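You operate a simulated robot arm through the tools that you are given. There is no shell and no other tool.

The job below is to be done with a simulated robot arm. You get a single attempt, and the scene is never put back.

TASK
Put things in order on the top of the work table. At the end: the pepper shaker is on the red basket; the yellow number block from the top of the work table is on the silver small tray; the green cup is on the white saucer; the brown carton (marked "COASTERS") from the top of the work table stands where the green cup stood; whatever was shut is shut again. Leave all else as you found it, and nothing knocked over.

It is judged by the outcome, as a careful person would: the job done as asked, and still so three seconds after it is handed in. It fails if anything else is knocked over, pushed out of place, dropped, spilled or broken.

THE ROBOT
A 6-joint arm with a two-finger gripper, fixed in place. Base frame: the origin is at the foot of the arm, x ahead of it, y to its left, z up; the work surface is at about z = 0. Readings come in mm, rad, newtons and seconds.
With the tool pointing down near the work surface it reaches from about 180 to 480 mm from the base axis. Its first joint turns from -1.152 to 1.152 rad. Payload 1.76 kg.
Tool frame: the origin (TCP) lies between the finger pads and is the grasp point; the fingertips stand 29 mm ahead of it; z points along the fingers, y is the line along which they close. The gripper opens to 82 mm; its body begins 58 mm behind the TCP.
Orientation is that of the tool frame in the base frame, as a unit quaternion [w, x, y, z]. With the fingers straight down and closing along the base's y, the tool's x points along the base's -x, its y along +y and its z along -z.

THE INTERFACE
- The arm moves only by the tool drive_tool. Its argument "plan" is one flat list of numbers, 7 for each row, row after row: the shift along the base's x, y, z in mm, then the turn, a rotation vector about the base's x, y, z in rad, then the finger opening in mm, from 0 to 82. In form: [x, y, z, rx, ry, rz, claw, x, y, z, rx, ry, rz, claw, ...]. A call has 1 to 20 rows; each row is the pose to reach, as a shift and turn from the pose commanded when the call began. Each row takes 0.2 s and may step no farther than 50 mm and 0.15 rad from the row before; otherwise, or with a gripper value out of range, the whole call is refused. Where a pose cannot be reached the arm comes as near as it can. A force on the tool above 40 N (or 10 N above the force at the start of the call, whichever is more), or a blocked arm, ends the call early, and 0.2 s more pass. Each finger travels about 203.5 mm/s and halts on what it meets, pressing with about 34 N; the grip force reading is that of the motor and also rises with nothing between the fingers. The clock runs only during rows and for 0.2 s after the last one: add rows that repeat a pose to give the fingers time. The reply holds the time, the measured pose of the TCP, the force on the tool along the base axes, the opening and the grip force, in the units named above and with some noise, with the torque about the TCP (base axes, N m) and any sound that the robot's microphone picked up.
- Cameras (640 x 400 px; columns grow to the right, rows downward): "scene" is fixed at [53.4, 331.9, 421.7]; the picture's right is [-0.71, -0.70, 0.00], its down [-0.45, 0.46, -0.77] and it looks along [0.54, -0.55, -0.64] (base axes); focal length 254 px, centre (320, 200). "wrist" rides on the gripper at [79, 4, -89] in the tool frame; the picture's right is [-0.05, 1.00, 0.00], its down [-0.71, -0.04, -0.71] and it looks along [-0.71, -0.04, 0.71] (tool axes); focal length 256 px, centre (320, 200). There is no depth. A picture from a camera that has moved, and an enlarged one, comes with that camera's place and axes in the base frame and with its lens. The place of the scene camera against the robot may be out by one fixed shift of up to 12 mm in any direction.
- camera(camera): a new picture of that camera. No time passes.
- close_up(camera, box): a new picture of the part [left, top, right, bottom] of that camera's present view, enlarged. No time passes.
- close_job(): hands the job in; it is judged then, once.

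Places have to be worked out from the pictures, the camera data and where the tool is seen. Open the gripper and draw the arm clear of the work before you hand the job in, unless the task says otherwise.

The tools are called by a JSON object that holds its "api" and its "payload". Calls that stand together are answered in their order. drive_tool: Moves the arm, as the interface text tells. Its arguments: {"type":"object","properties":{"plan":{"type":"array"}},"required":["plan"]} The other tools are called the same way: camera (camera) takes a picture; close_up (camera, box) takes an enlarged picture of a part of a camera's view; close_job () hands the job in.

At the start:

```text
t: 0.0
tcp_pos: [327.6, 15.1, 240.6]
ee_rot: [-0.001, 0.0, 1.0, 0.0]
wrist_force: [0.4, -0.3, -0.2]
torque: [0.02, -0.02, -0.01]
gripper_width: 82.1
grasp_force: 0.2
```

scene: 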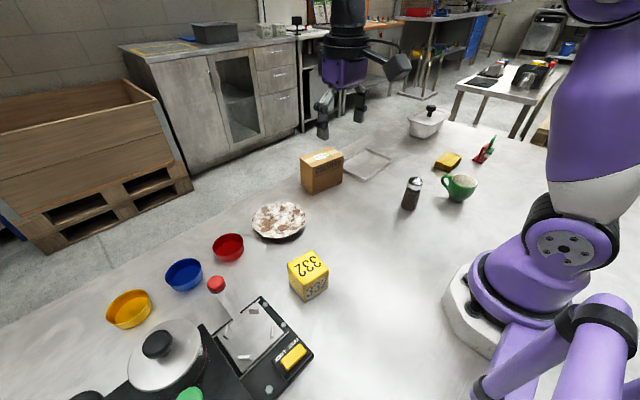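
wrist: 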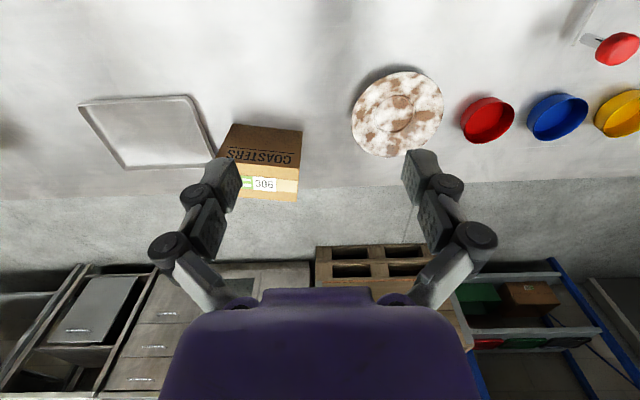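

I'll first inspect the scene closely before moving anything.

{"api": "close_up", "payload": {"camera": "scene", "box": [280, 80, 520, 230]}}

{"api": "close_up", "payload": {"camera": "scene", "box": [60, 180, 360, 400]}}

{"api": "close_up", "payload": {"camera": "wrist", "box": [60, 40, 640, 220]}}

```text
2.67 times, centred on (400, 155) of scene
camera zoom: at [53.4, 331.9, 421.7], right [-0.71, -0.7, 0.0], down [-0.45, 0.46, -0.77], along [0.54, -0.55, -0.64], focal length 677 px, centre (107, 320)
```

zoom: 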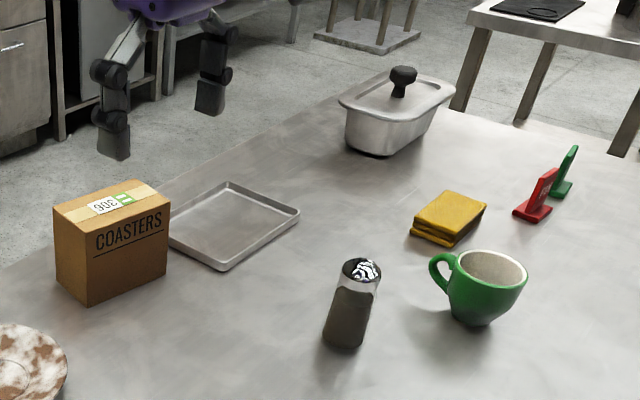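

```text
1.82 times, centred on (210, 290) of scene
camera zoom: at [53.4, 331.9, 421.7], right [-0.71, -0.7, 0.0], down [-0.45, 0.46, -0.77], along [0.54, -0.55, -0.64], focal length 462 px, centre (520, 36)
```

zoom: 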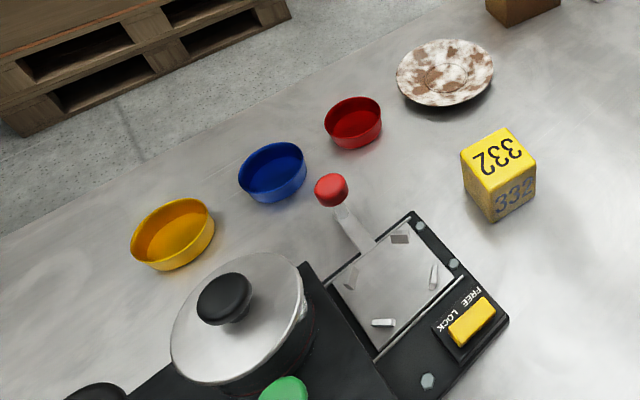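

```text
1.10 times, centred on (350, 130) of wrist
camera zoom: at [246.7, 18.6, 330.9], right [0.05, 1.0, 0.0], down [0.71, -0.04, 0.71], along [0.71, -0.04, -0.71], focal length 282 px, centre (287, 277)
```

zoom: 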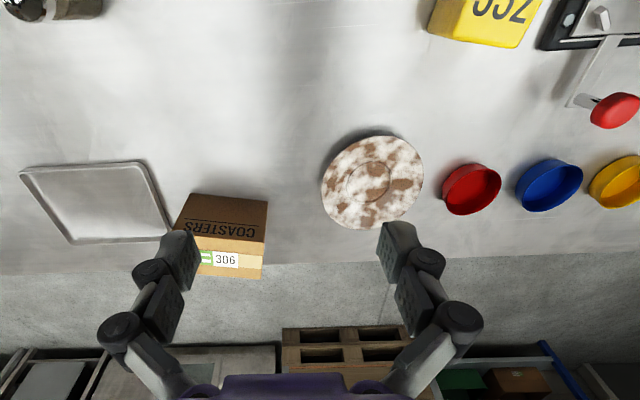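

The pictures show the tray, carton, saucer, coloured dishes, shaker, cup, block and a device with a pan at the far left. I'll move the arm up to the left at a safe height, turned, to get a wrist view of the device and the dishes.

{"api": "drive_tool", "payload": {"plan": [-10, 10, 5, 0, 0, 0.1, 82, -20, 20, 10, 0, 0, 0.2, 82, -30, 30, 15, 0, 0, 0.3, 82, -40, 40, 20, 0, 0, 0.4, 82, -50, 50, 25, 0, 0, 0.5, 82, -60, 60, 30, 0, 0, 0.6, 82, -70, 70, 35, 0, 0, 0.7, 82, -80, 80, 40, 0, 0, 0.8, 82, -90, 90, 45, 0, 0, 0.9, 82, -100, 100, 50, 0, 0, 1.0, 82]}}

{"api": "camera", "payload": {"camera": "wrist"}}

{"api": "camera", "payload": {"camera": "scene"}}

```text
t: 2.2
tcp_pos: [225.9, 114.5, 291.5]
ee_rot: [0.0, -0.48, 0.878, -0.001]
wrist_force: [-0.2, -0.4, -0.1]
torque: [0.0, 0.01, 0.02]
gripper_width: 82.0
grasp_force: 0.1
```

```text
taken
camera wrist: at [179.2, 49.8, 381.4], right [-0.81, 0.58, 0.0], down [0.41, 0.57, 0.71], along [0.41, 0.57, -0.71], focal length 256 px, centre (320, 200)
```

wrist: 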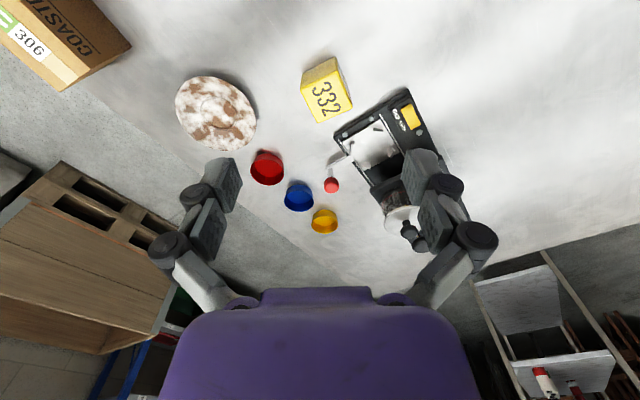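

```text
taken
```

scene: 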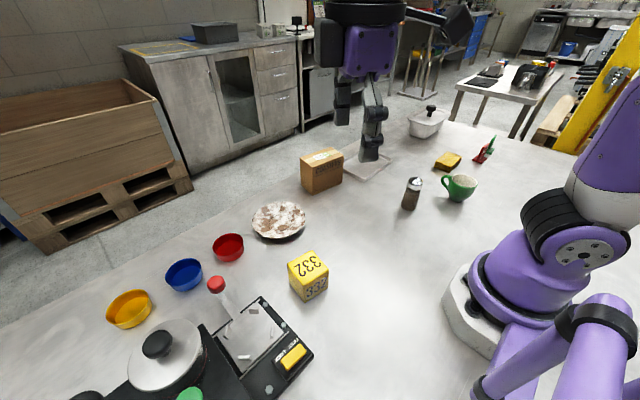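

The turned wrist view shows the device partly behind a finger. I'll enlarge it to read what it is.

{"api": "close_up", "payload": {"camera": "wrist", "box": [230, 60, 470, 260]}}

{"api": "close_up", "payload": {"camera": "scene", "box": [60, 260, 330, 400]}}

```text
2.00 times, centred on (350, 160) of wrist
camera zoom: at [179.2, 49.8, 381.4], right [-0.81, 0.58, 0.0], down [0.41, 0.57, 0.71], along [0.41, 0.57, -0.71], focal length 512 px, centre (260, 280)
```

zoom: 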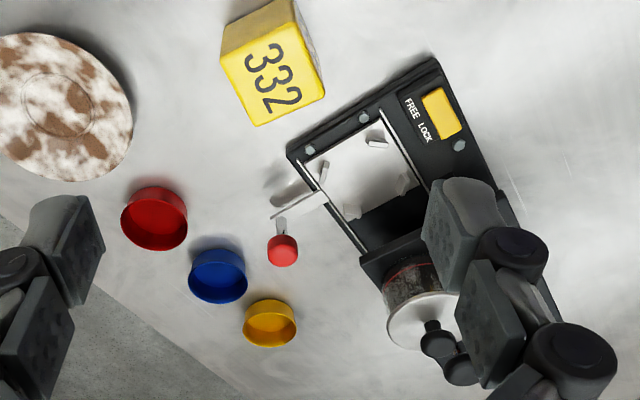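

```text
2.37 times, centred on (195, 330) of scene
camera zoom: at [53.4, 331.9, 421.7], right [-0.71, -0.7, 0.0], down [-0.45, 0.46, -0.77], along [0.54, -0.55, -0.64], focal length 602 px, centre (616, -108)
```

zoom: 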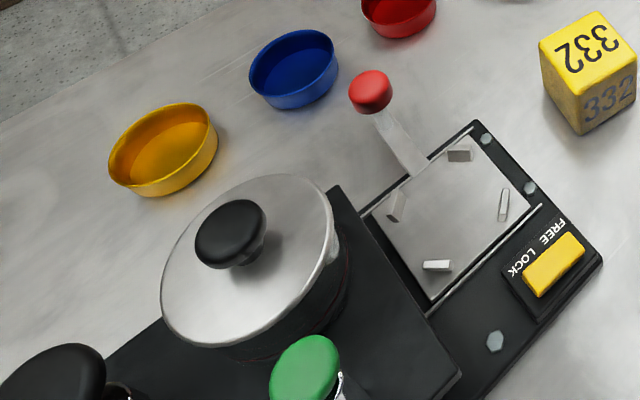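

The device is a black base with a sliding plate (red knob), a FREE/LOCK slide, and a lidded pan. I'll turn further left and closer to see the rest of the table on that side.

{"api": "drive_tool", "payload": {"plan": [0, 10, 5, 0, 0, 0.12, 82, -5, 20, 10, 0, 0, 0.24, 82, -10, 30, 15, 0, 0, 0.36, 82, -15, 40, 20, 0, 0, 0.48, 82, -20, 50, 25, 0, 0, 0.6, 82, -25, 60, 30, 0, 0, 0.6, 82, -30, 70, 30, 0, 0, 0.6, 82]}}

{"api": "camera", "payload": {"camera": "wrist"}}

```text
t: 3.8
tcp_pos: [194.5, 184.0, 320.5]
ee_rot: [-0.001, 0.717, -0.697, -0.001]
wrist_force: [-0.1, 0.4, -0.1]
torque: [0.0, -0.01, 0.01]
gripper_width: 81.8
grasp_force: 0.0
```

```text
taken
camera wrist: at [193.8, 104.7, 411.4], right [-1.0, 0.02, 0.0], down [0.02, 0.71, 0.71], along [0.02, 0.71, -0.71], focal length 256 px, centre (320, 200)
```

wrist: 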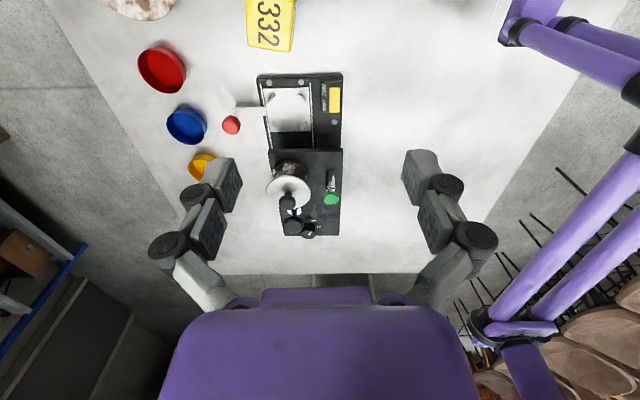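

{"api": "close_up", "payload": {"camera": "wrist", "box": [120, 20, 420, 260]}}

```text
1.67 times, centred on (270, 140) of wrist
camera zoom: at [193.8, 104.7, 411.4], right [-1.0, 0.02, 0.0], down [0.02, 0.71, 0.71], along [0.02, 0.71, -0.71], focal length 427 px, centre (403, 300)
```

zoom: 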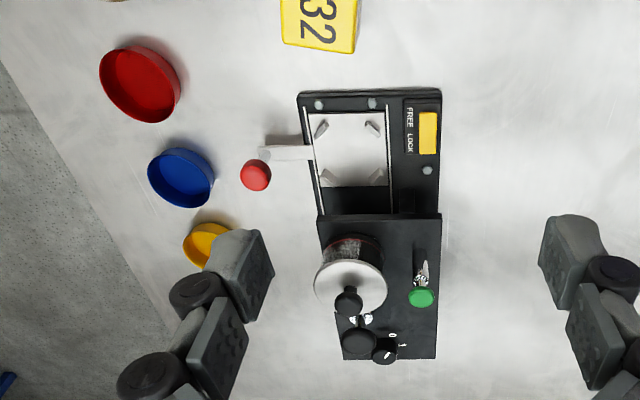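

No other basket at this end: the red round dish in the row of red/blue/yellow is the only red container so far. I'll now turn to the right side to check the remaining objects there.

{"api": "drive_tool", "payload": {"plan": [5, -15, 0, 0, 0, -0.14, 82, 10, -30, 0, 0, 0, -0.28, 82, 15, -45, 0, 0, 0, -0.42, 82, 20, -60, 0, 0, 0, -0.56, 82, 25, -75, 0, 0, 0, -0.7, 82, 30, -90, 0, 0, 0, -0.84, 82, 35, -105, 0, 0, 0, -0.98, 82, 40, -120, 0, 0, 0, -1.12, 82, 40, -135, 0, 0, 0, -1.26, 82, 40, -150, 0, 0, 0, -1.4, 82, 40, -165, 0, 0, 0, -1.54, 82, 40, -180, 0, 0, 0, -1.68, 82, 40, -195, 0, 0, 0, -1.82, 82, 40, -210, 0, 0, 0, -1.96, 82, 40, -225, 0, 0, 0, -2.1, 82, 40, -235, 0, 0, 0, -2.24, 82, 40, -245, 0, 0, 0, -2.38, 82]}}

{"api": "camera", "payload": {"camera": "wrist"}}

{"api": "close_up", "payload": {"camera": "wrist", "box": [180, 0, 480, 200]}}

```text
t: 7.4
tcp_pos: [236.4, -59.1, 321.6]
ee_rot: [0.0, 0.381, 0.925, 0.0]
wrist_force: [0.3, 0.1, 0.4]
torque: [0.03, 0.03, -0.02]
gripper_width: 82.0
grasp_force: 0.0
```

```text
taken
camera wrist: at [183.1, -1.1, 411.3], right [0.74, 0.67, 0.0], down [0.47, -0.52, 0.71], along [0.47, -0.52, -0.71], focal length 256 px, centre (320, 200)
```

wrist: 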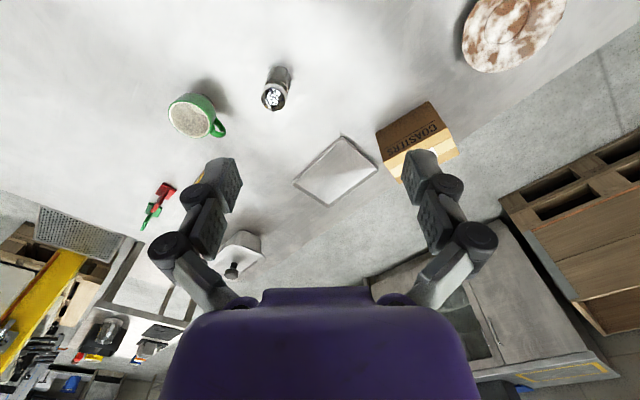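

```text
2.00 times, centred on (330, 100) of wrist
camera zoom: at [183.1, -1.1, 411.3], right [0.74, 0.67, 0.0], down [0.47, -0.52, 0.71], along [0.47, -0.52, -0.71], focal length 512 px, centre (300, 400)
```

zoom: 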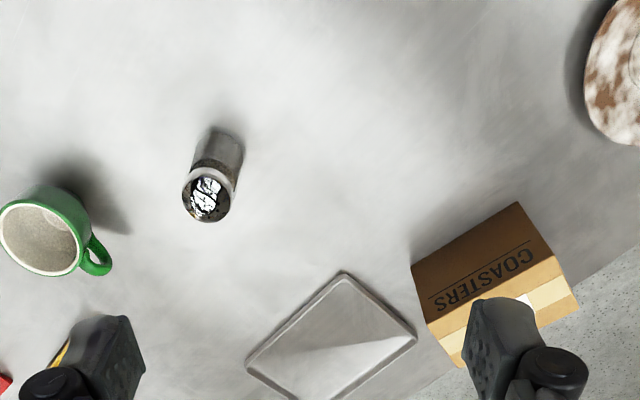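

The shaker, cup, tray and carton are clear from here: shaker about (232,-144), cup about (160,-275), tray spanning x 378–484, y -307 to -160, red dish about (428,234). Several targets sit near the reach limit (~488 mm), so I'll test the vertical-tool reach above the empty tray at a safe height.

{"api": "drive_tool", "payload": {"plan": [22, -25, -21, 0, 0, 0.03, 82, 44, -50, -42, 0, 0, 0.06, 82, 66, -75, -64, 0, 0, 0.09, 82, 88, -100, -85, 0, 0, 0.12, 82, 110, -125, -106, 0, 0, 0.15, 82, 132, -150, -128, 0, 0, 0.18, 82, 154, -175, -150, 0, 0, 0.2, 82, 175, -199, -170, 0, 0, 0.2, 82, 175, -199, -200, 0, 0, 0.2, 82, 175, -199, -220, 0, 0, 0.2, 82, 175, -199, -220, 0, 0, 0.2, 82]}}

{"api": "camera", "payload": {"camera": "wrist"}}

{"api": "camera", "payload": {"camera": "scene"}}

```text
t: 9.8
tcp_pos: [402.0, -254.2, 97.0]
ee_rot: [0.001, 0.286, 0.958, 0.001]
wrist_force: [0.2, 0.3, 0.3]
torque: [0.01, 0.0, 0.01]
gripper_width: 81.8
grasp_force: 0.0
out of reach, approached as far as the arm can: row 8, 9, 10, 11
```

```text
taken
camera wrist: at [337.1, -207.1, 187.3], right [0.59, 0.81, 0.0], down [0.57, -0.42, 0.71], along [0.57, -0.42, -0.71], focal length 256 px, centre (320, 200)
```

wrist: 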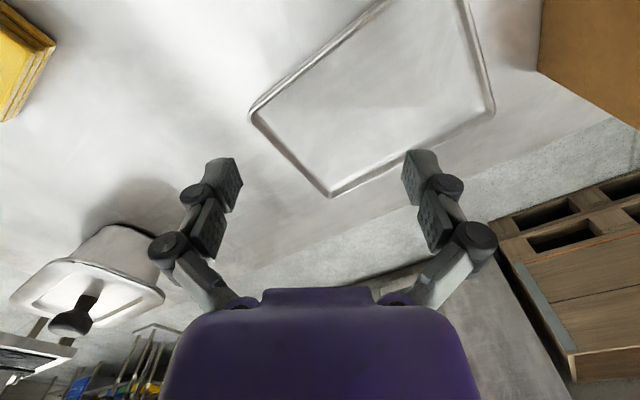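

```text
taken
```

scene: 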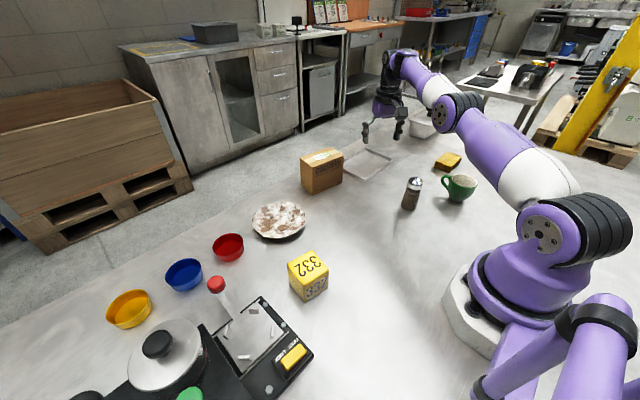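

Vertical reach tops out near 476 mm at this height, so the red dish (r≈488) will need a slight outward tilt; the tray centre is about (433,-230). Now I go above the pepper shaker to localize it precisely.

{"api": "drive_tool", "payload": {"plan": [-25, 15, 30, 0, 0, 0, 82, -55, 35, 55, 0, 0, 0, 82, -85, 55, 80, 0, 0, 0, 82, -120, 75, 100, 0, 0, 0, 82, -150, 95, 100, 0, 0, 0, 82, -181, 115, 100, 0, 0, 0, 82, -181, 115, 100, 0, 0, 0, 82]}}

{"api": "camera", "payload": {"camera": "wrist"}}

```text
t: 11.4
tcp_pos: [224.0, -139.1, 197.1]
ee_rot: [0.0, 0.286, 0.958, 0.0]
wrist_force: [-0.6, 0.4, -1.3]
torque: [-0.05, 0.01, 0.01]
gripper_width: 81.9
grasp_force: 0.1
```

```text
taken
camera wrist: at [159.4, -92.1, 286.7], right [0.59, 0.81, 0.0], down [0.57, -0.42, 0.71], along [0.57, -0.42, -0.71], focal length 256 px, centre (320, 200)
```

wrist: 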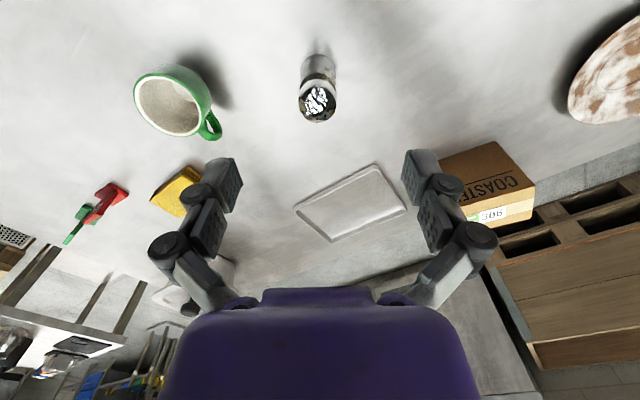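

I'll zoom in on the shaker and cup from here to compute their positions.

{"api": "close_up", "payload": {"camera": "wrist", "box": [120, 30, 360, 150]}}

```text
2.67 times, centred on (240, 90) of wrist
camera zoom: at [159.4, -92.1, 286.7], right [0.59, 0.81, 0.0], down [0.57, -0.42, 0.71], along [0.57, -0.42, -0.71], focal length 683 px, centre (533, 493)
```

zoom: 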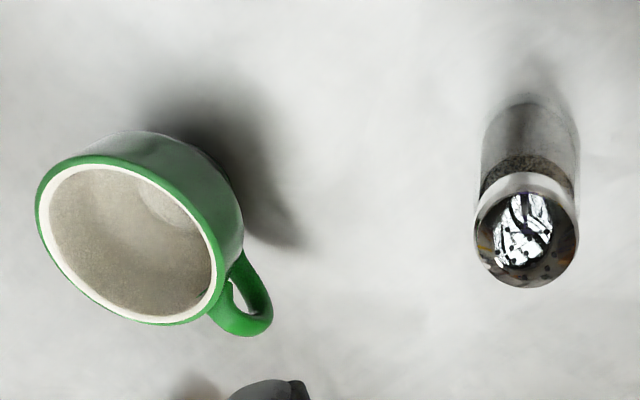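

Shaker base works out to about (233.5,-148.5), ~36 mm wide and ~83 mm tall; the cup appears empty. I'll move above it with a 0.2 rad outward tilt (needed later for the far dish) and check alignment before descending.

{"api": "drive_tool", "payload": {"plan": [5, -5, 0, -0.054, -0.085, 0, 82, 10, -10, 0, -0.107, -0.169, 0, 82, 10, -10, -25, -0.107, -0.169, 0, 82, 10, -10, -50, -0.107, -0.169, 0, 82, 10, -10, -50, -0.107, -0.169, 0, 82]}}

{"api": "camera", "payload": {"camera": "wrist"}}

{"api": "close_up", "payload": {"camera": "scene", "box": [340, 100, 520, 230]}}

```text
t: 12.6
tcp_pos: [232.0, -149.6, 148.3]
ee_rot: [0.096, 0.285, 0.953, -0.028]
wrist_force: [0.2, 0.0, 0.0]
torque: [0.01, 0.02, 0.01]
gripper_width: 82.1
grasp_force: 0.1
```

```text
taken
camera wrist: at [153.7, -94.8, 220.6], right [0.59, 0.81, 0.01], down [0.44, -0.34, 0.83], along [0.68, -0.49, -0.55], focal length 256 px, centre (320, 200)
```

wrist: 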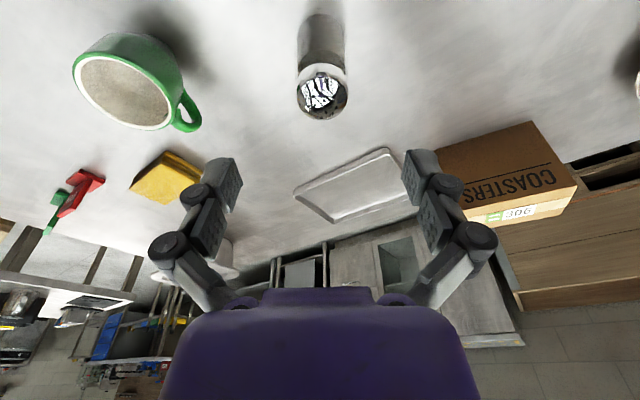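

```text
3.08 times, centred on (430, 165) of scene
camera zoom: at [53.4, 331.9, 421.7], right [-0.71, -0.7, 0.0], down [-0.45, 0.46, -0.77], along [0.54, -0.55, -0.64], focal length 782 px, centre (-18, 308)
```

zoom: 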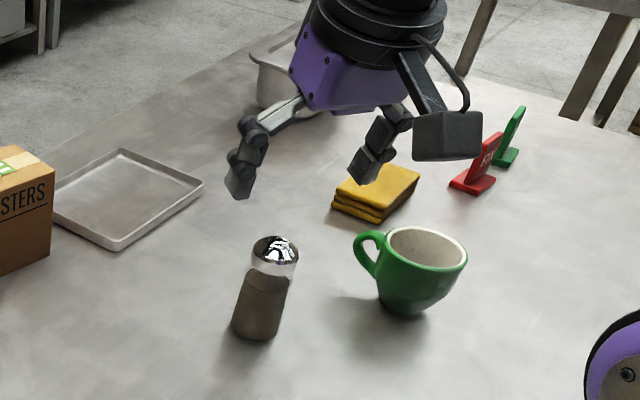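

Alignment is good: the cap ray gives (232.5,-149) at z≈83, right under the TCP. I descend to TCP z≈58 with fingers open.

{"api": "drive_tool", "payload": {"plan": [1, 0, -30, 0, 0, 0, 82, 2, 0, -60, 0, 0, 0, 82, 2, 0, -90, 0, 0, 0, 82, 2, 0, -90, 0, 0, 0, 82]}}

{"api": "camera", "payload": {"camera": "wrist"}}

{"api": "close_up", "payload": {"camera": "scene", "box": [340, 100, 520, 230]}}

```text
t: 13.6
tcp_pos: [231.7, -150.5, 55.8]
ee_rot: [0.095, 0.284, 0.954, -0.027]
wrist_force: [0.0, -0.6, 0.3]
torque: [-0.02, 0.02, -0.01]
gripper_width: 81.9
grasp_force: 0.1
```

```text
taken
camera wrist: at [153.2, -94.8, 127.9], right [0.59, 0.81, 0.01], down [0.44, -0.34, 0.83], along [0.68, -0.49, -0.55], focal length 256 px, centre (320, 200)
```

wrist: 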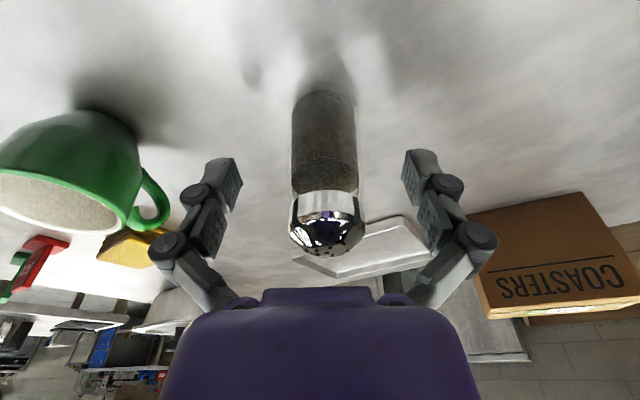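

```text
3.08 times, centred on (430, 165) of scene
camera zoom: at [53.4, 331.9, 421.7], right [-0.71, -0.7, 0.0], down [-0.45, 0.46, -0.77], along [0.54, -0.55, -0.64], focal length 782 px, centre (-18, 308)
```

zoom: 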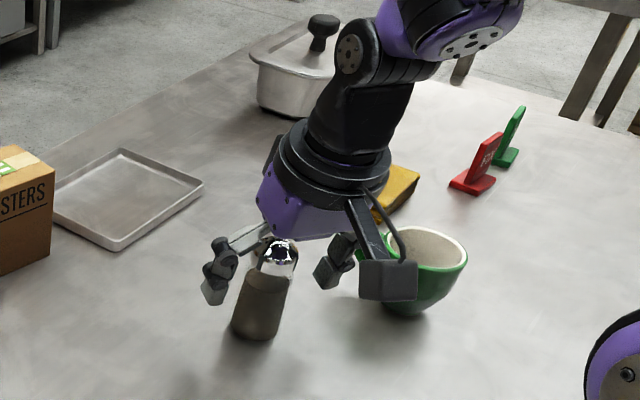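

The shaker stands between the fingers, centred. I close the gripper with hold rows.

{"api": "drive_tool", "payload": {"plan": [0, 0, 0, 0, 0, 0, 50, 0, 0, 0, 0, 0, 0, 24, 0, 0, 0, 0, 0, 0, 24, 0, 0, 0, 0, 0, 0, 24]}}

{"api": "camera", "payload": {"camera": "wrist"}}

```text
t: 14.6
tcp_pos: [232.0, -150.7, 56.3]
ee_rot: [0.097, 0.284, 0.953, -0.027]
wrist_force: [0.5, -0.6, 12.0]
torque: [-0.01, -0.12, -0.02]
gripper_width: 38.0
grasp_force: 34.0
```

```text
taken
camera wrist: at [153.6, -95.1, 128.4], right [0.59, 0.81, 0.01], down [0.44, -0.33, 0.83], along [0.68, -0.49, -0.55], focal length 256 px, centre (320, 200)
```

wrist: 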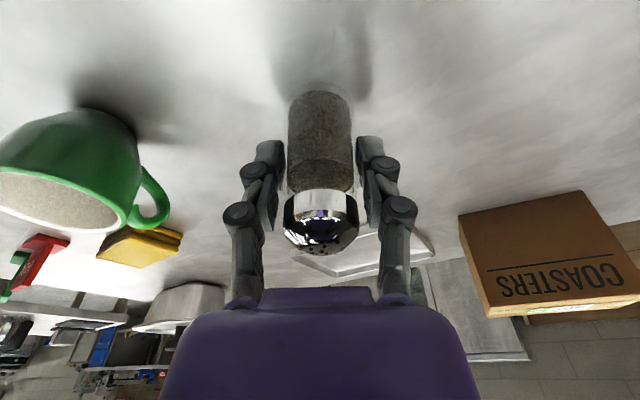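

Gripped at 38 mm with 34 N. I lift straight up to clear height and check that the shaker hangs upright.

{"api": "drive_tool", "payload": {"plan": [0, 0, 15, 0, 0, 0, 24, 0, 0, 40, 0, 0, 0, 24, 0, 0, 80, 0, 0, 0, 24, 0, 0, 120, 0, 0, 0, 24, 0, 0, 120, 0, 0, 0, 24]}}

{"api": "camera", "payload": {"camera": "wrist"}}

{"api": "close_up", "payload": {"camera": "scene", "box": [300, 60, 520, 230]}}

```text
t: 15.8
tcp_pos: [231.9, -149.8, 179.9]
ee_rot: [0.095, 0.284, 0.954, -0.028]
wrist_force: [-0.3, -0.3, -1.2]
torque: [-0.01, -0.01, -0.02]
gripper_width: 38.0
grasp_force: 34.0
```

```text
taken
camera wrist: at [154.1, -94.7, 252.7], right [0.59, 0.81, 0.01], down [0.44, -0.34, 0.83], along [0.68, -0.49, -0.55], focal length 256 px, centre (320, 200)
```

wrist: 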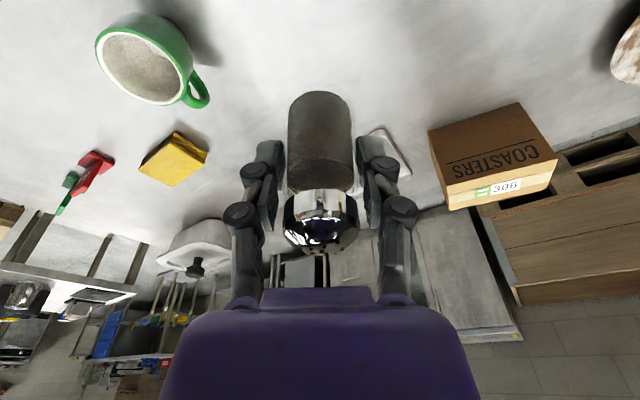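

```text
2.35 times, centred on (410, 145) of scene
camera zoom: at [53.4, 331.9, 421.7], right [-0.71, -0.7, 0.0], down [-0.45, 0.46, -0.77], along [0.54, -0.55, -0.64], focal length 598 px, centre (108, 329)
```

zoom: 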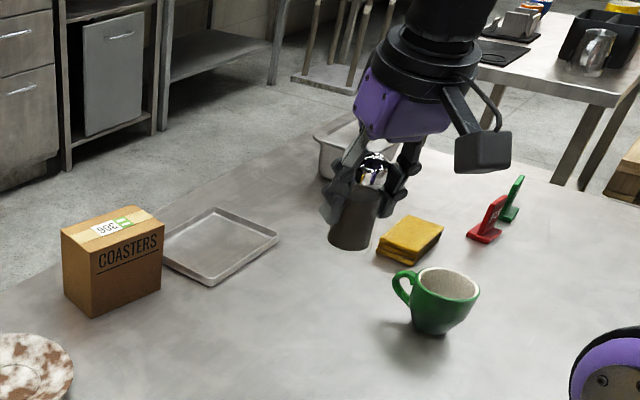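

The shaker lifted cleanly and stays upright. I swing it at ~130 mm clearance around to a hover short of the red dish, then look again.

{"api": "drive_tool", "payload": {"plan": [25.5, 20.2, 2, 0, 0, 0.107, 24, 49.5, 44, 4, 0, 0, 0.214, 24, 71.2, 71.6, 6, 0, 0, 0.321, 24, 90.1, 102.6, 8, 0, 0, 0.428, 24, 105.7, 136.8, 10, 0, 0, 0.535, 24, 117.6, 173.8, 12, 0, 0, 0.642, 24, 125.3, 213.2, 14, 0, 0, 0.749, 24, 128.4, 254.4, 16, 0, 0, 0.856, 24, 126.6, 297, 18, 0, 0, 0.963, 24, 119.8, 340.4, 20, 0, 0, 1.07, 24, 119.8, 340.4, 20, 0, 0, 1.07, 24]}}

{"api": "camera", "payload": {"camera": "wrist"}}

{"api": "camera", "payload": {"camera": "scene"}}

```text
t: 18.2
tcp_pos: [352.9, 189.8, 200.5]
ee_rot: [0.097, -0.242, 0.965, 0.025]
wrist_force: [-0.2, 0.0, -1.0]
torque: [0.01, 0.03, 0.02]
gripper_width: 37.8
grasp_force: 33.6
```

```text
taken
camera wrist: at [266.2, 148.1, 272.3], right [-0.43, 0.9, 0.01], down [0.5, 0.23, 0.83], along [0.75, 0.36, -0.55], focal length 256 px, centre (320, 200)
```

wrist: 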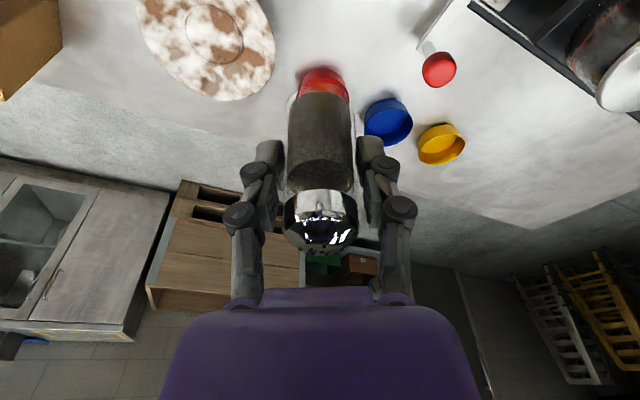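

```text
taken
```

scene: 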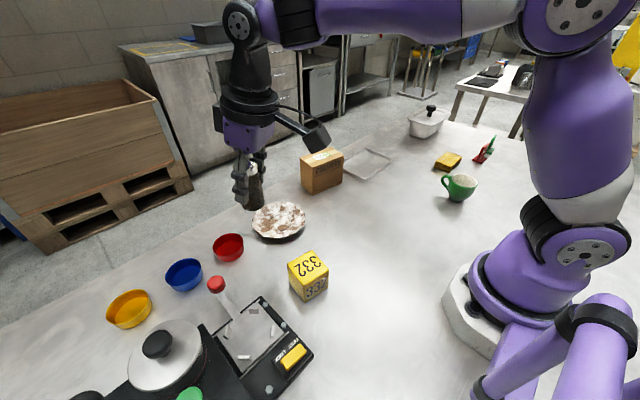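

The red dish is partly visible just past the shaker. I'll zoom there to measure its rim.

{"api": "close_up", "payload": {"camera": "wrist", "box": [260, 40, 420, 150]}}

{"api": "close_up", "payload": {"camera": "scene", "box": [150, 200, 320, 320]}}

```text
3.64 times, centred on (340, 95) of wrist
camera zoom: at [266.2, 148.1, 272.3], right [-0.43, 0.9, 0.01], down [0.5, 0.23, 0.83], along [0.75, 0.36, -0.55], focal length 931 px, centre (247, 582)
```

zoom: 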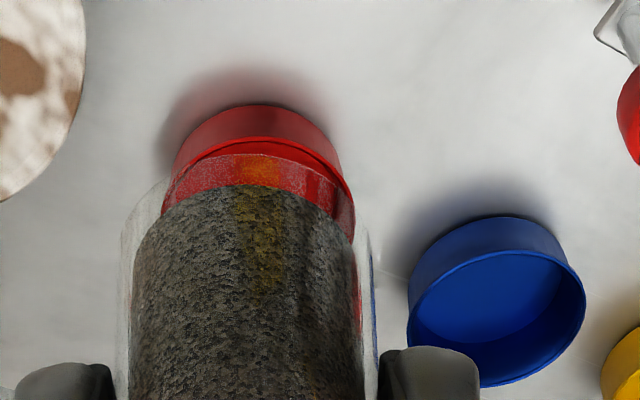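

```text
3.33 times, centred on (235, 260) of scene
camera zoom: at [53.4, 331.9, 421.7], right [-0.71, -0.7, 0.0], down [-0.45, 0.46, -0.77], along [0.54, -0.55, -0.64], focal length 847 px, centre (603, 0)
```

zoom: 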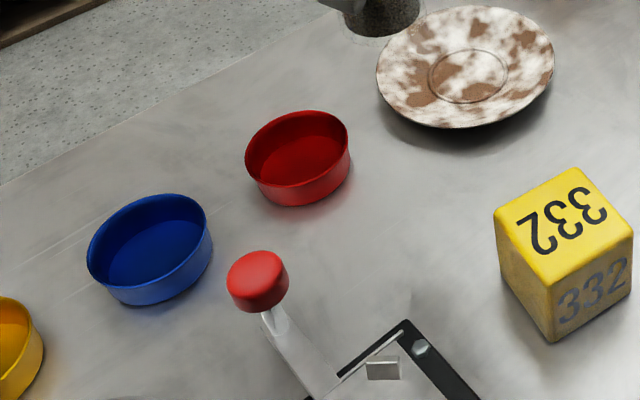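

The shaker hides most of the dish, so I shift the hover sideways (toward the saucer) at the same height to see the whole rim.

{"api": "drive_tool", "payload": {"plan": [16, -31, 0, 0, 0, 0, 24, 33, -61, 0, 0, 0, 0, 24, 33, -61, 0, 0, 0, 0, 24]}}

{"api": "close_up", "payload": {"camera": "wrist", "box": [300, 30, 500, 170]}}

{"api": "camera", "payload": {"camera": "wrist"}}

```text
t: 19.0
tcp_pos: [382.6, 130.2, 198.1]
ee_rot: [0.096, -0.242, 0.965, 0.025]
wrist_force: [0.1, 0.3, -0.7]
torque: [0.03, 0.0, 0.05]
gripper_width: 38.1
grasp_force: 34.0
```

```text
2.86 times, centred on (400, 100) of wrist
camera zoom: at [297.4, 88.2, 271.8], right [-0.43, 0.9, 0.01], down [0.51, 0.23, 0.83], along [0.75, 0.36, -0.55], focal length 731 px, centre (91, 486)
```

zoom: 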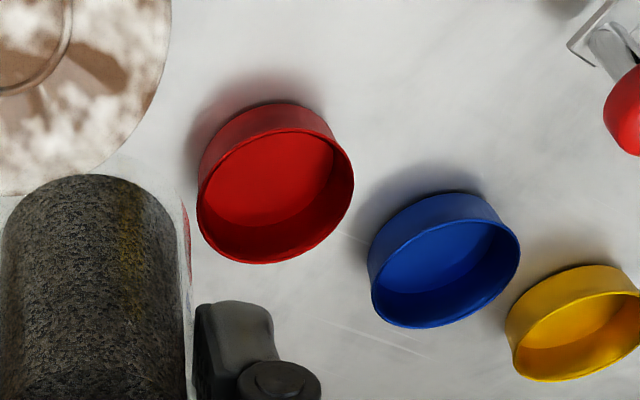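

```text
taken
camera wrist: at [297.4, 88.2, 271.8], right [-0.43, 0.9, 0.01], down [0.51, 0.23, 0.83], along [0.75, 0.36, -0.55], focal length 256 px, centre (320, 200)
```

wrist: 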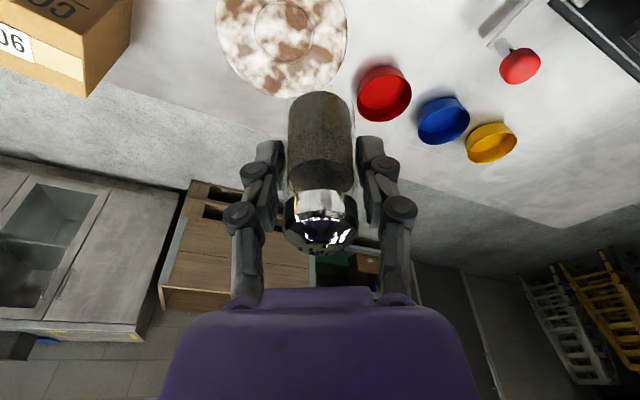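

From this view the dish centre is about (427.5,231.5), rim ≈64 mm across and ≈19 mm high; the shaker axis sits ~6 mm outward of the TCP. I move the TCP to (422,229) at height, then lower to about z=115.

{"api": "drive_tool", "payload": {"plan": [13, 33, 0, 0, 0, 0, 24, 26, 66, 0, 0, 0, 0, 24, 38.8, 99.2, 0, 0, 0, 0, 24, 38.8, 99.2, -30, 0, 0, 0, 24, 38.8, 99.2, -60, 0, 0, 0, 24, 38.8, 99.2, -85, 0, 0, 0, 24, 38.8, 99.2, -85, 0, 0, 0, 24]}}

{"api": "camera", "payload": {"camera": "wrist"}}

{"api": "close_up", "payload": {"camera": "scene", "box": [130, 150, 310, 290]}}

```text
t: 20.6
tcp_pos: [427.6, 229.3, 114.2]
ee_rot: [0.096, -0.241, 0.965, 0.025]
wrist_force: [0.2, -0.2, -0.6]
torque: [-0.01, 0.01, 0.0]
gripper_width: 38.0
grasp_force: 34.2
```

```text
taken
camera wrist: at [340.5, 186.8, 186.1], right [-0.42, 0.91, 0.01], down [0.51, 0.23, 0.83], along [0.75, 0.36, -0.55], focal length 256 px, centre (320, 200)
```

wrist: 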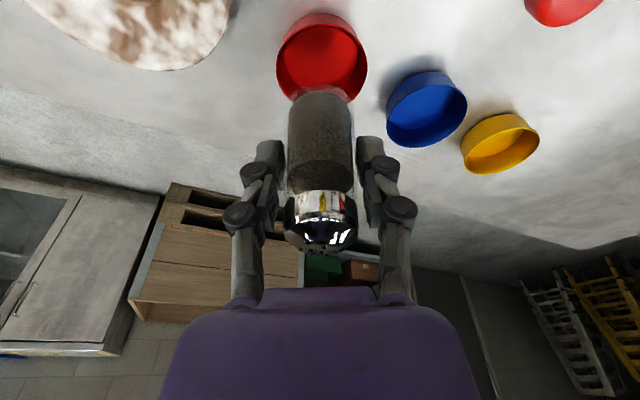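

```text
2.86 times, centred on (220, 220) of scene
camera zoom: at [53.4, 331.9, 421.7], right [-0.71, -0.7, 0.0], down [-0.45, 0.46, -0.77], along [0.54, -0.55, -0.64], focal length 726 px, centre (606, 143)
```

zoom: 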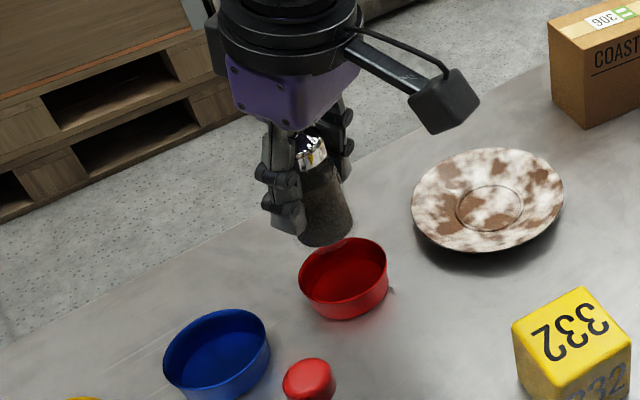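

TCP reads about (426.5,228.5,114.5), a few mm further out than asked. I zoom to compare the shaker and dish directly.

{"api": "close_up", "payload": {"camera": "wrist", "box": [250, 0, 400, 110]}}

{"api": "close_up", "payload": {"camera": "scene", "box": [190, 180, 270, 270]}}

```text
3.64 times, centred on (325, 55) of wrist
camera zoom: at [340.5, 186.8, 186.1], right [-0.42, 0.91, 0.01], down [0.51, 0.23, 0.83], along [0.75, 0.36, -0.55], focal length 931 px, centre (302, 727)
```

zoom: 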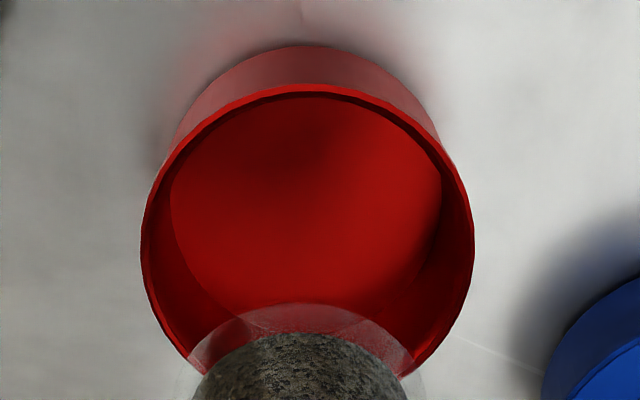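

```text
4.44 times, centred on (230, 225) of scene
camera zoom: at [53.4, 331.9, 421.7], right [-0.71, -0.7, 0.0], down [-0.45, 0.46, -0.77], along [0.54, -0.55, -0.64], focal length 1129 px, centre (720, 89)
```

zoom: 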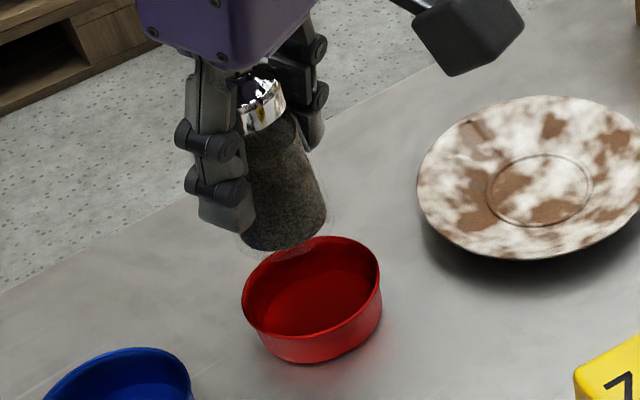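

In the zoom the shaker base and dish centre agree laterally within 1 mm and radially within ~2 mm. I lower it toward the dish in two steps, checking the drift before the final touch.

{"api": "drive_tool", "payload": {"plan": [0, 0, -15, 0, 0, 0, 24, 0, 0, -30, 0, 0, 0, 24, 0, 0, -30, 0, 0, 0, 24]}}

{"api": "close_up", "payload": {"camera": "wrist", "box": [230, 0, 420, 130]}}

{"api": "close_up", "payload": {"camera": "scene", "box": [190, 180, 270, 270]}}

```text
t: 21.4
tcp_pos: [425.0, 227.5, 85.6]
ee_rot: [0.097, -0.241, 0.965, 0.025]
wrist_force: [0.5, -0.3, -1.8]
torque: [-0.01, 0.02, -0.01]
gripper_width: 38.1
grasp_force: 33.9
```

```text
3.08 times, centred on (325, 65) of wrist
camera zoom: at [338.6, 186.2, 157.3], right [-0.42, 0.91, 0.01], down [0.51, 0.23, 0.83], along [0.75, 0.36, -0.55], focal length 788 px, centre (305, 615)
```

zoom: 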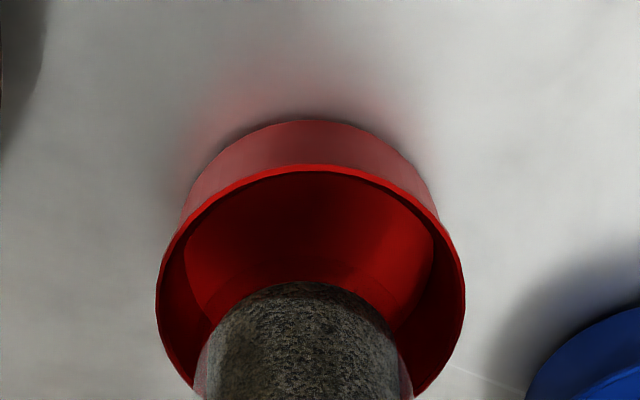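

```text
4.44 times, centred on (230, 225) of scene
camera zoom: at [53.4, 331.9, 421.7], right [-0.71, -0.7, 0.0], down [-0.45, 0.46, -0.77], along [0.54, -0.55, -0.64], focal length 1129 px, centre (720, 89)
```

zoom: 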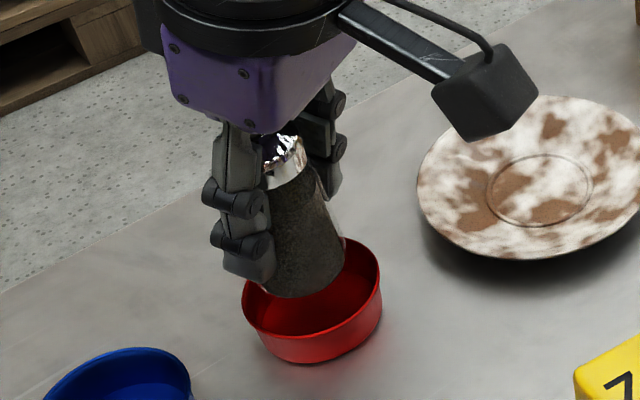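

Tracking drifts slightly inward while lowering, so I add ~2 mm outward and go down in small steps until the base meets the dish floor.

{"api": "drive_tool", "payload": {"plan": [1.8, 1, -10, 0, 0, 0, 24, 1.8, 1, -18, 0, 0, 0, 24, 1.8, 1, -22, 0, 0, 0, 24, 1.8, 1, -24, 0, 0, 0, 24, 1.8, 1, -24, 0, 0, 0, 24]}}

{"api": "close_up", "payload": {"camera": "wrist", "box": [230, 0, 420, 130]}}

{"api": "close_up", "payload": {"camera": "scene", "box": [190, 180, 270, 270]}}

```text
t: 22.6
tcp_pos: [427.6, 229.4, 60.7]
ee_rot: [0.096, -0.242, 0.965, 0.024]
wrist_force: [-0.8, 0.3, -1.1]
torque: [0.02, -0.01, 0.0]
gripper_width: 37.8
grasp_force: 33.9
```

```text
3.08 times, centred on (325, 65) of wrist
camera zoom: at [341.2, 187.3, 133.4], right [-0.42, 0.91, 0.01], down [0.51, 0.23, 0.83], along [0.75, 0.36, -0.55], focal length 788 px, centre (305, 615)
```

zoom: 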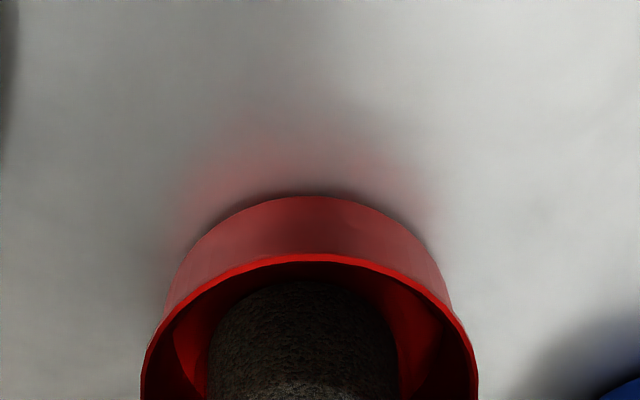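

```text
4.44 times, centred on (230, 225) of scene
camera zoom: at [53.4, 331.9, 421.7], right [-0.71, -0.7, 0.0], down [-0.45, 0.46, -0.77], along [0.54, -0.55, -0.64], focal length 1129 px, centre (720, 89)
```

zoom: 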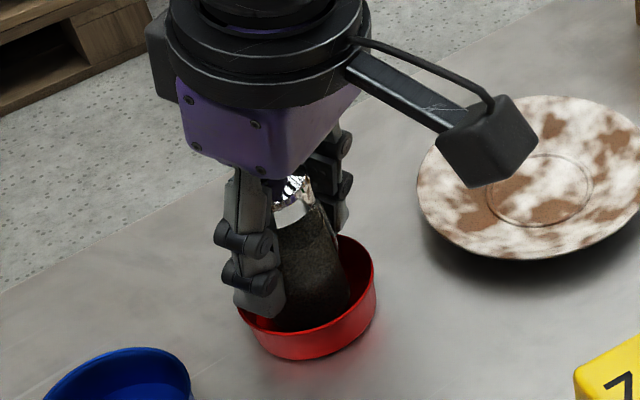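

The shaker is inside the dish (the dish may have slid ~2–3 mm), with little force showing. I lower by small steps to confirm it's resting before releasing.

{"api": "drive_tool", "payload": {"plan": [0, 0, -1.5, 0, 0, 0, 24, 0, 0, -1.5, 0, 0, 0, 24]}}

```text
t: 23.2
tcp_pos: [427.4, 229.1, 60.7]
ee_rot: [0.097, -0.241, 0.965, 0.026]
wrist_force: [-0.2, -0.6, 5.6]
torque: [-0.06, -0.02, -0.02]
gripper_width: 37.9
grasp_force: 34.1
```

Contact is confirmed (+5.6 N upward). I open the fingers gently and then rise straight up.

{"api": "drive_tool", "payload": {"plan": [0, 0, 0, 0, 0, 0, 44, 0, 0, 0, 0, 0, 0, 60, 0, 0, 0, 0, 0, 0, 70, 0, 0, 20, 0, 0, 0, 70, 0, 0, 50, 0, 0, 0, 70, 0, 0, 90, 0, 0, 0, 70, 0, 0, 120, 0, 0, 0, 70, 0, 0, 120, 0, 0, 0, 70]}}

{"api": "camera", "payload": {"camera": "wrist"}}

{"api": "close_up", "payload": {"camera": "scene", "box": [150, 160, 330, 300]}}

```text
t: 25.0
tcp_pos: [429.1, 230.0, 179.0]
ee_rot: [0.096, -0.242, 0.965, 0.025]
wrist_force: [0.2, -0.2, -0.5]
torque: [0.02, -0.02, 0.02]
gripper_width: 70.1
grasp_force: 0.1
```

```text
taken
camera wrist: at [342.0, 187.4, 251.5], right [-0.43, 0.9, 0.01], down [0.51, 0.23, 0.83], along [0.75, 0.36, -0.55], focal length 256 px, centre (320, 200)
```

wrist: 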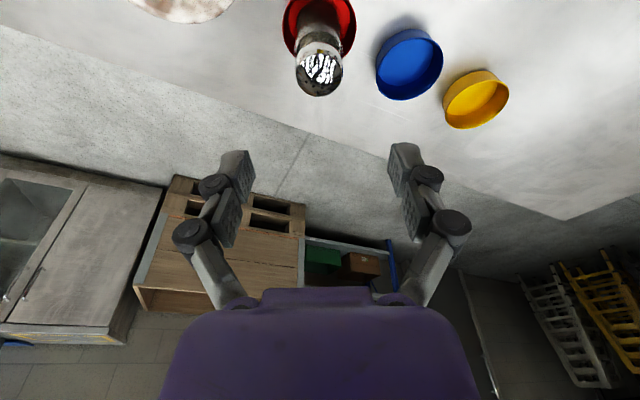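

```text
2.86 times, centred on (240, 230) of scene
camera zoom: at [53.4, 331.9, 421.7], right [-0.71, -0.7, 0.0], down [-0.45, 0.46, -0.77], along [0.54, -0.55, -0.64], focal length 726 px, centre (549, 114)
```

zoom: 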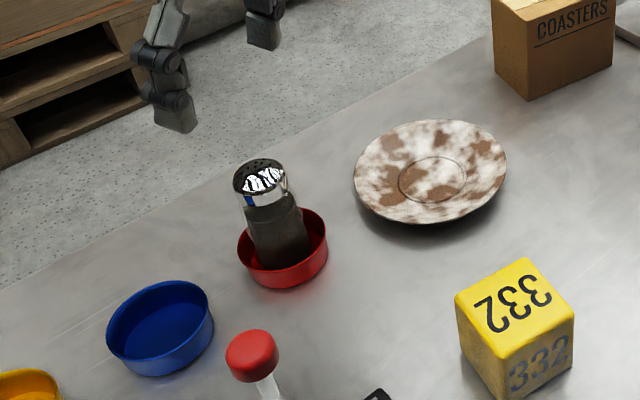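

The shaker stands upright in the red dish. Now for the block: I retreat inward, remove the tilt, and head toward a hover over the yellow block at about (253,170).

{"api": "drive_tool", "payload": {"plan": [-32, -12, 5, -0.024, 0.044, 0, 70, -64, -24, 10, -0.048, 0.088, 0, 70, -96, -37, 15, -0.072, 0.132, 0, 70, -128, -49, 15, -0.0955, 0.1757, 0, 70, -165, -55, 15, -0.0955, 0.1757, 0, 70, -175, -60, 15, -0.0955, 0.1757, 0, 70]}}

```text
t: 26.4
tcp_pos: [251.2, 170.3, 193.7]
ee_rot: [-0.001, -0.243, 0.97, 0.001]
wrist_force: [0.3, 0.0, 0.2]
torque: [0.02, 0.01, 0.02]
gripper_width: 69.8
grasp_force: 0.1
```

Vertical again above the block. I turn to yaw ≈ -0.2 to match the block's faces, with a wider opening, and look.

{"api": "drive_tool", "payload": {"plan": [0, 0, 0, 0, 0, -0.138, 78, 0, 0, 0, 0, 0, -0.276, 78, 0, 0, 0, 0, 0, -0.414, 78, 0, 0, 0, 0, 0, -0.552, 78, 0, 0, -10, 0, 0, -0.69, 78, 0, 0, -20, 0, 0, -0.69, 78, 0, 0, -20, 0, 0, -0.69, 78]}}

{"api": "camera", "payload": {"camera": "wrist"}}

{"api": "close_up", "payload": {"camera": "wrist", "box": [230, 0, 430, 140]}}

```text
t: 28.0
tcp_pos: [250.5, 169.0, 175.3]
ee_rot: [0.0, 0.1, 0.995, 0.0]
wrist_force: [-0.3, -0.6, 1.0]
torque: [0.0, 0.02, -0.01]
gripper_width: 77.9
grasp_force: 0.1
```

```text
taken
camera wrist: at [174.1, 190.1, 264.9], right [0.25, 0.97, 0.0], down [0.68, -0.18, 0.71], along [0.68, -0.18, -0.71], focal length 256 px, centre (320, 200)
```

wrist: 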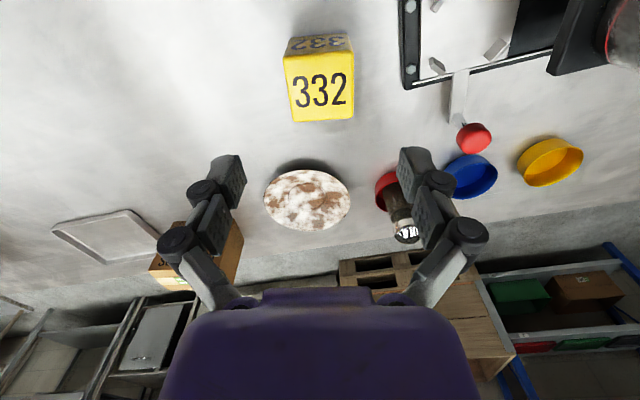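

```text
2.86 times, centred on (330, 70) of wrist
camera zoom: at [174.1, 190.1, 264.9], right [0.25, 0.97, 0.0], down [0.68, -0.18, 0.71], along [0.68, -0.18, -0.71], focal length 731 px, centre (291, 571)
```

zoom: 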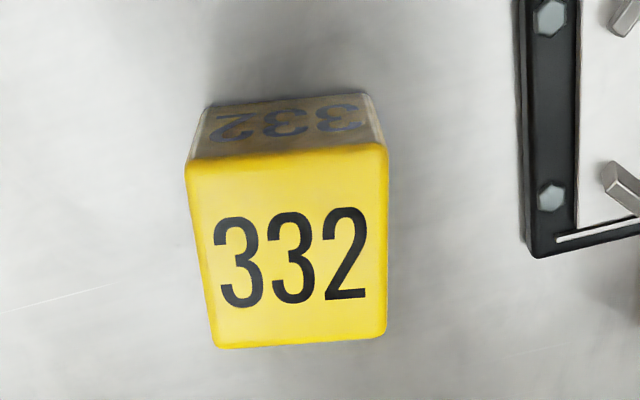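

Block measured: centre (255.4,169.5), ~52 mm cube, faces aligned with the fingers. I shift ~5 mm and descend to TCP z≈42 with fingers open.

{"api": "drive_tool", "payload": {"plan": [4.7, -1, -40, 0, 0, 0, 78, 4.7, -1, -80, 0, 0, 0, 78, 4.7, -1, -115, 0, 0, 0, 78, 4.7, -1, -134, 0, 0, 0, 78, 4.7, -1, -134, 0, 0, 0, 78]}}

{"api": "camera", "payload": {"camera": "wrist"}}

{"api": "close_up", "payload": {"camera": "scene", "box": [220, 190, 400, 330]}}

```text
t: 29.2
tcp_pos: [256.3, 168.8, 41.2]
ee_rot: [0.0, 0.1, 0.995, 0.001]
wrist_force: [-1.0, 0.5, 1.6]
torque: [-0.01, 0.04, -0.01]
gripper_width: 78.0
grasp_force: 0.1
```

```text
taken
camera wrist: at [178.7, 187.9, 130.7], right [0.25, 0.97, 0.0], down [0.68, -0.18, 0.71], along [0.68, -0.18, -0.71], focal length 256 px, centre (320, 200)
```

wrist: 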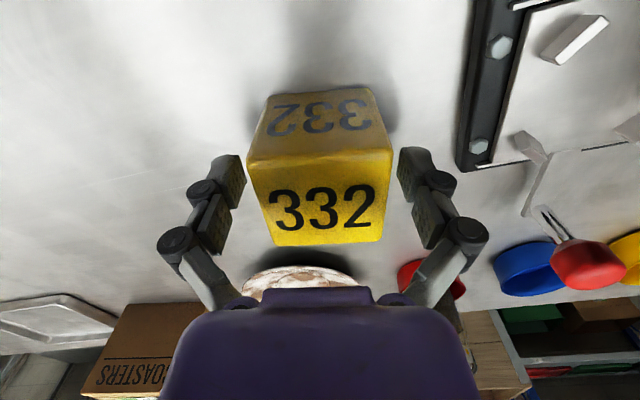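

```text
2.86 times, centred on (310, 260) of scene
camera zoom: at [53.4, 331.9, 421.7], right [-0.71, -0.7, 0.0], down [-0.45, 0.46, -0.77], along [0.54, -0.55, -0.64], focal length 726 px, centre (349, 29)
```

zoom: 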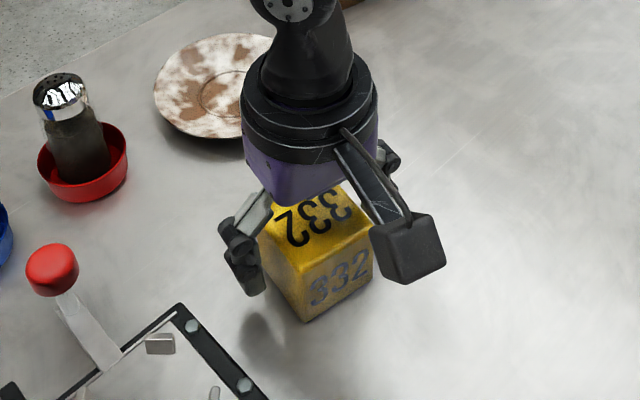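

The block sits centred between the fingers. I close on it.

{"api": "drive_tool", "payload": {"plan": [0, 0, 0, 0, 0, 0, 60, 0, 0, 0, 0, 0, 0, 40, 0, 0, 0, 0, 0, 0, 40, 0, 0, 0, 0, 0, 0, 40]}}

{"api": "camera", "payload": {"camera": "wrist"}}

```text
t: 30.2
tcp_pos: [257.0, 168.6, 42.5]
ee_rot: [0.0, 0.099, 0.995, 0.001]
wrist_force: [-0.3, 1.9, 8.3]
torque: [0.19, -0.04, 0.06]
gripper_width: 53.3
grasp_force: 34.2
```

```text
taken
camera wrist: at [178.9, 188.1, 131.2], right [0.25, 0.97, 0.0], down [0.68, -0.18, 0.71], along [0.69, -0.18, -0.71], focal length 256 px, centre (320, 200)
```

wrist: 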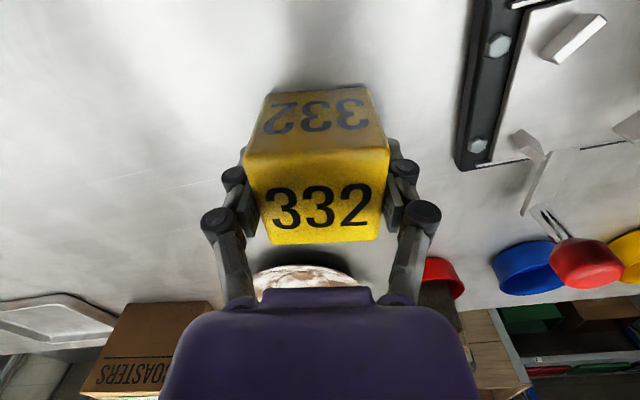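

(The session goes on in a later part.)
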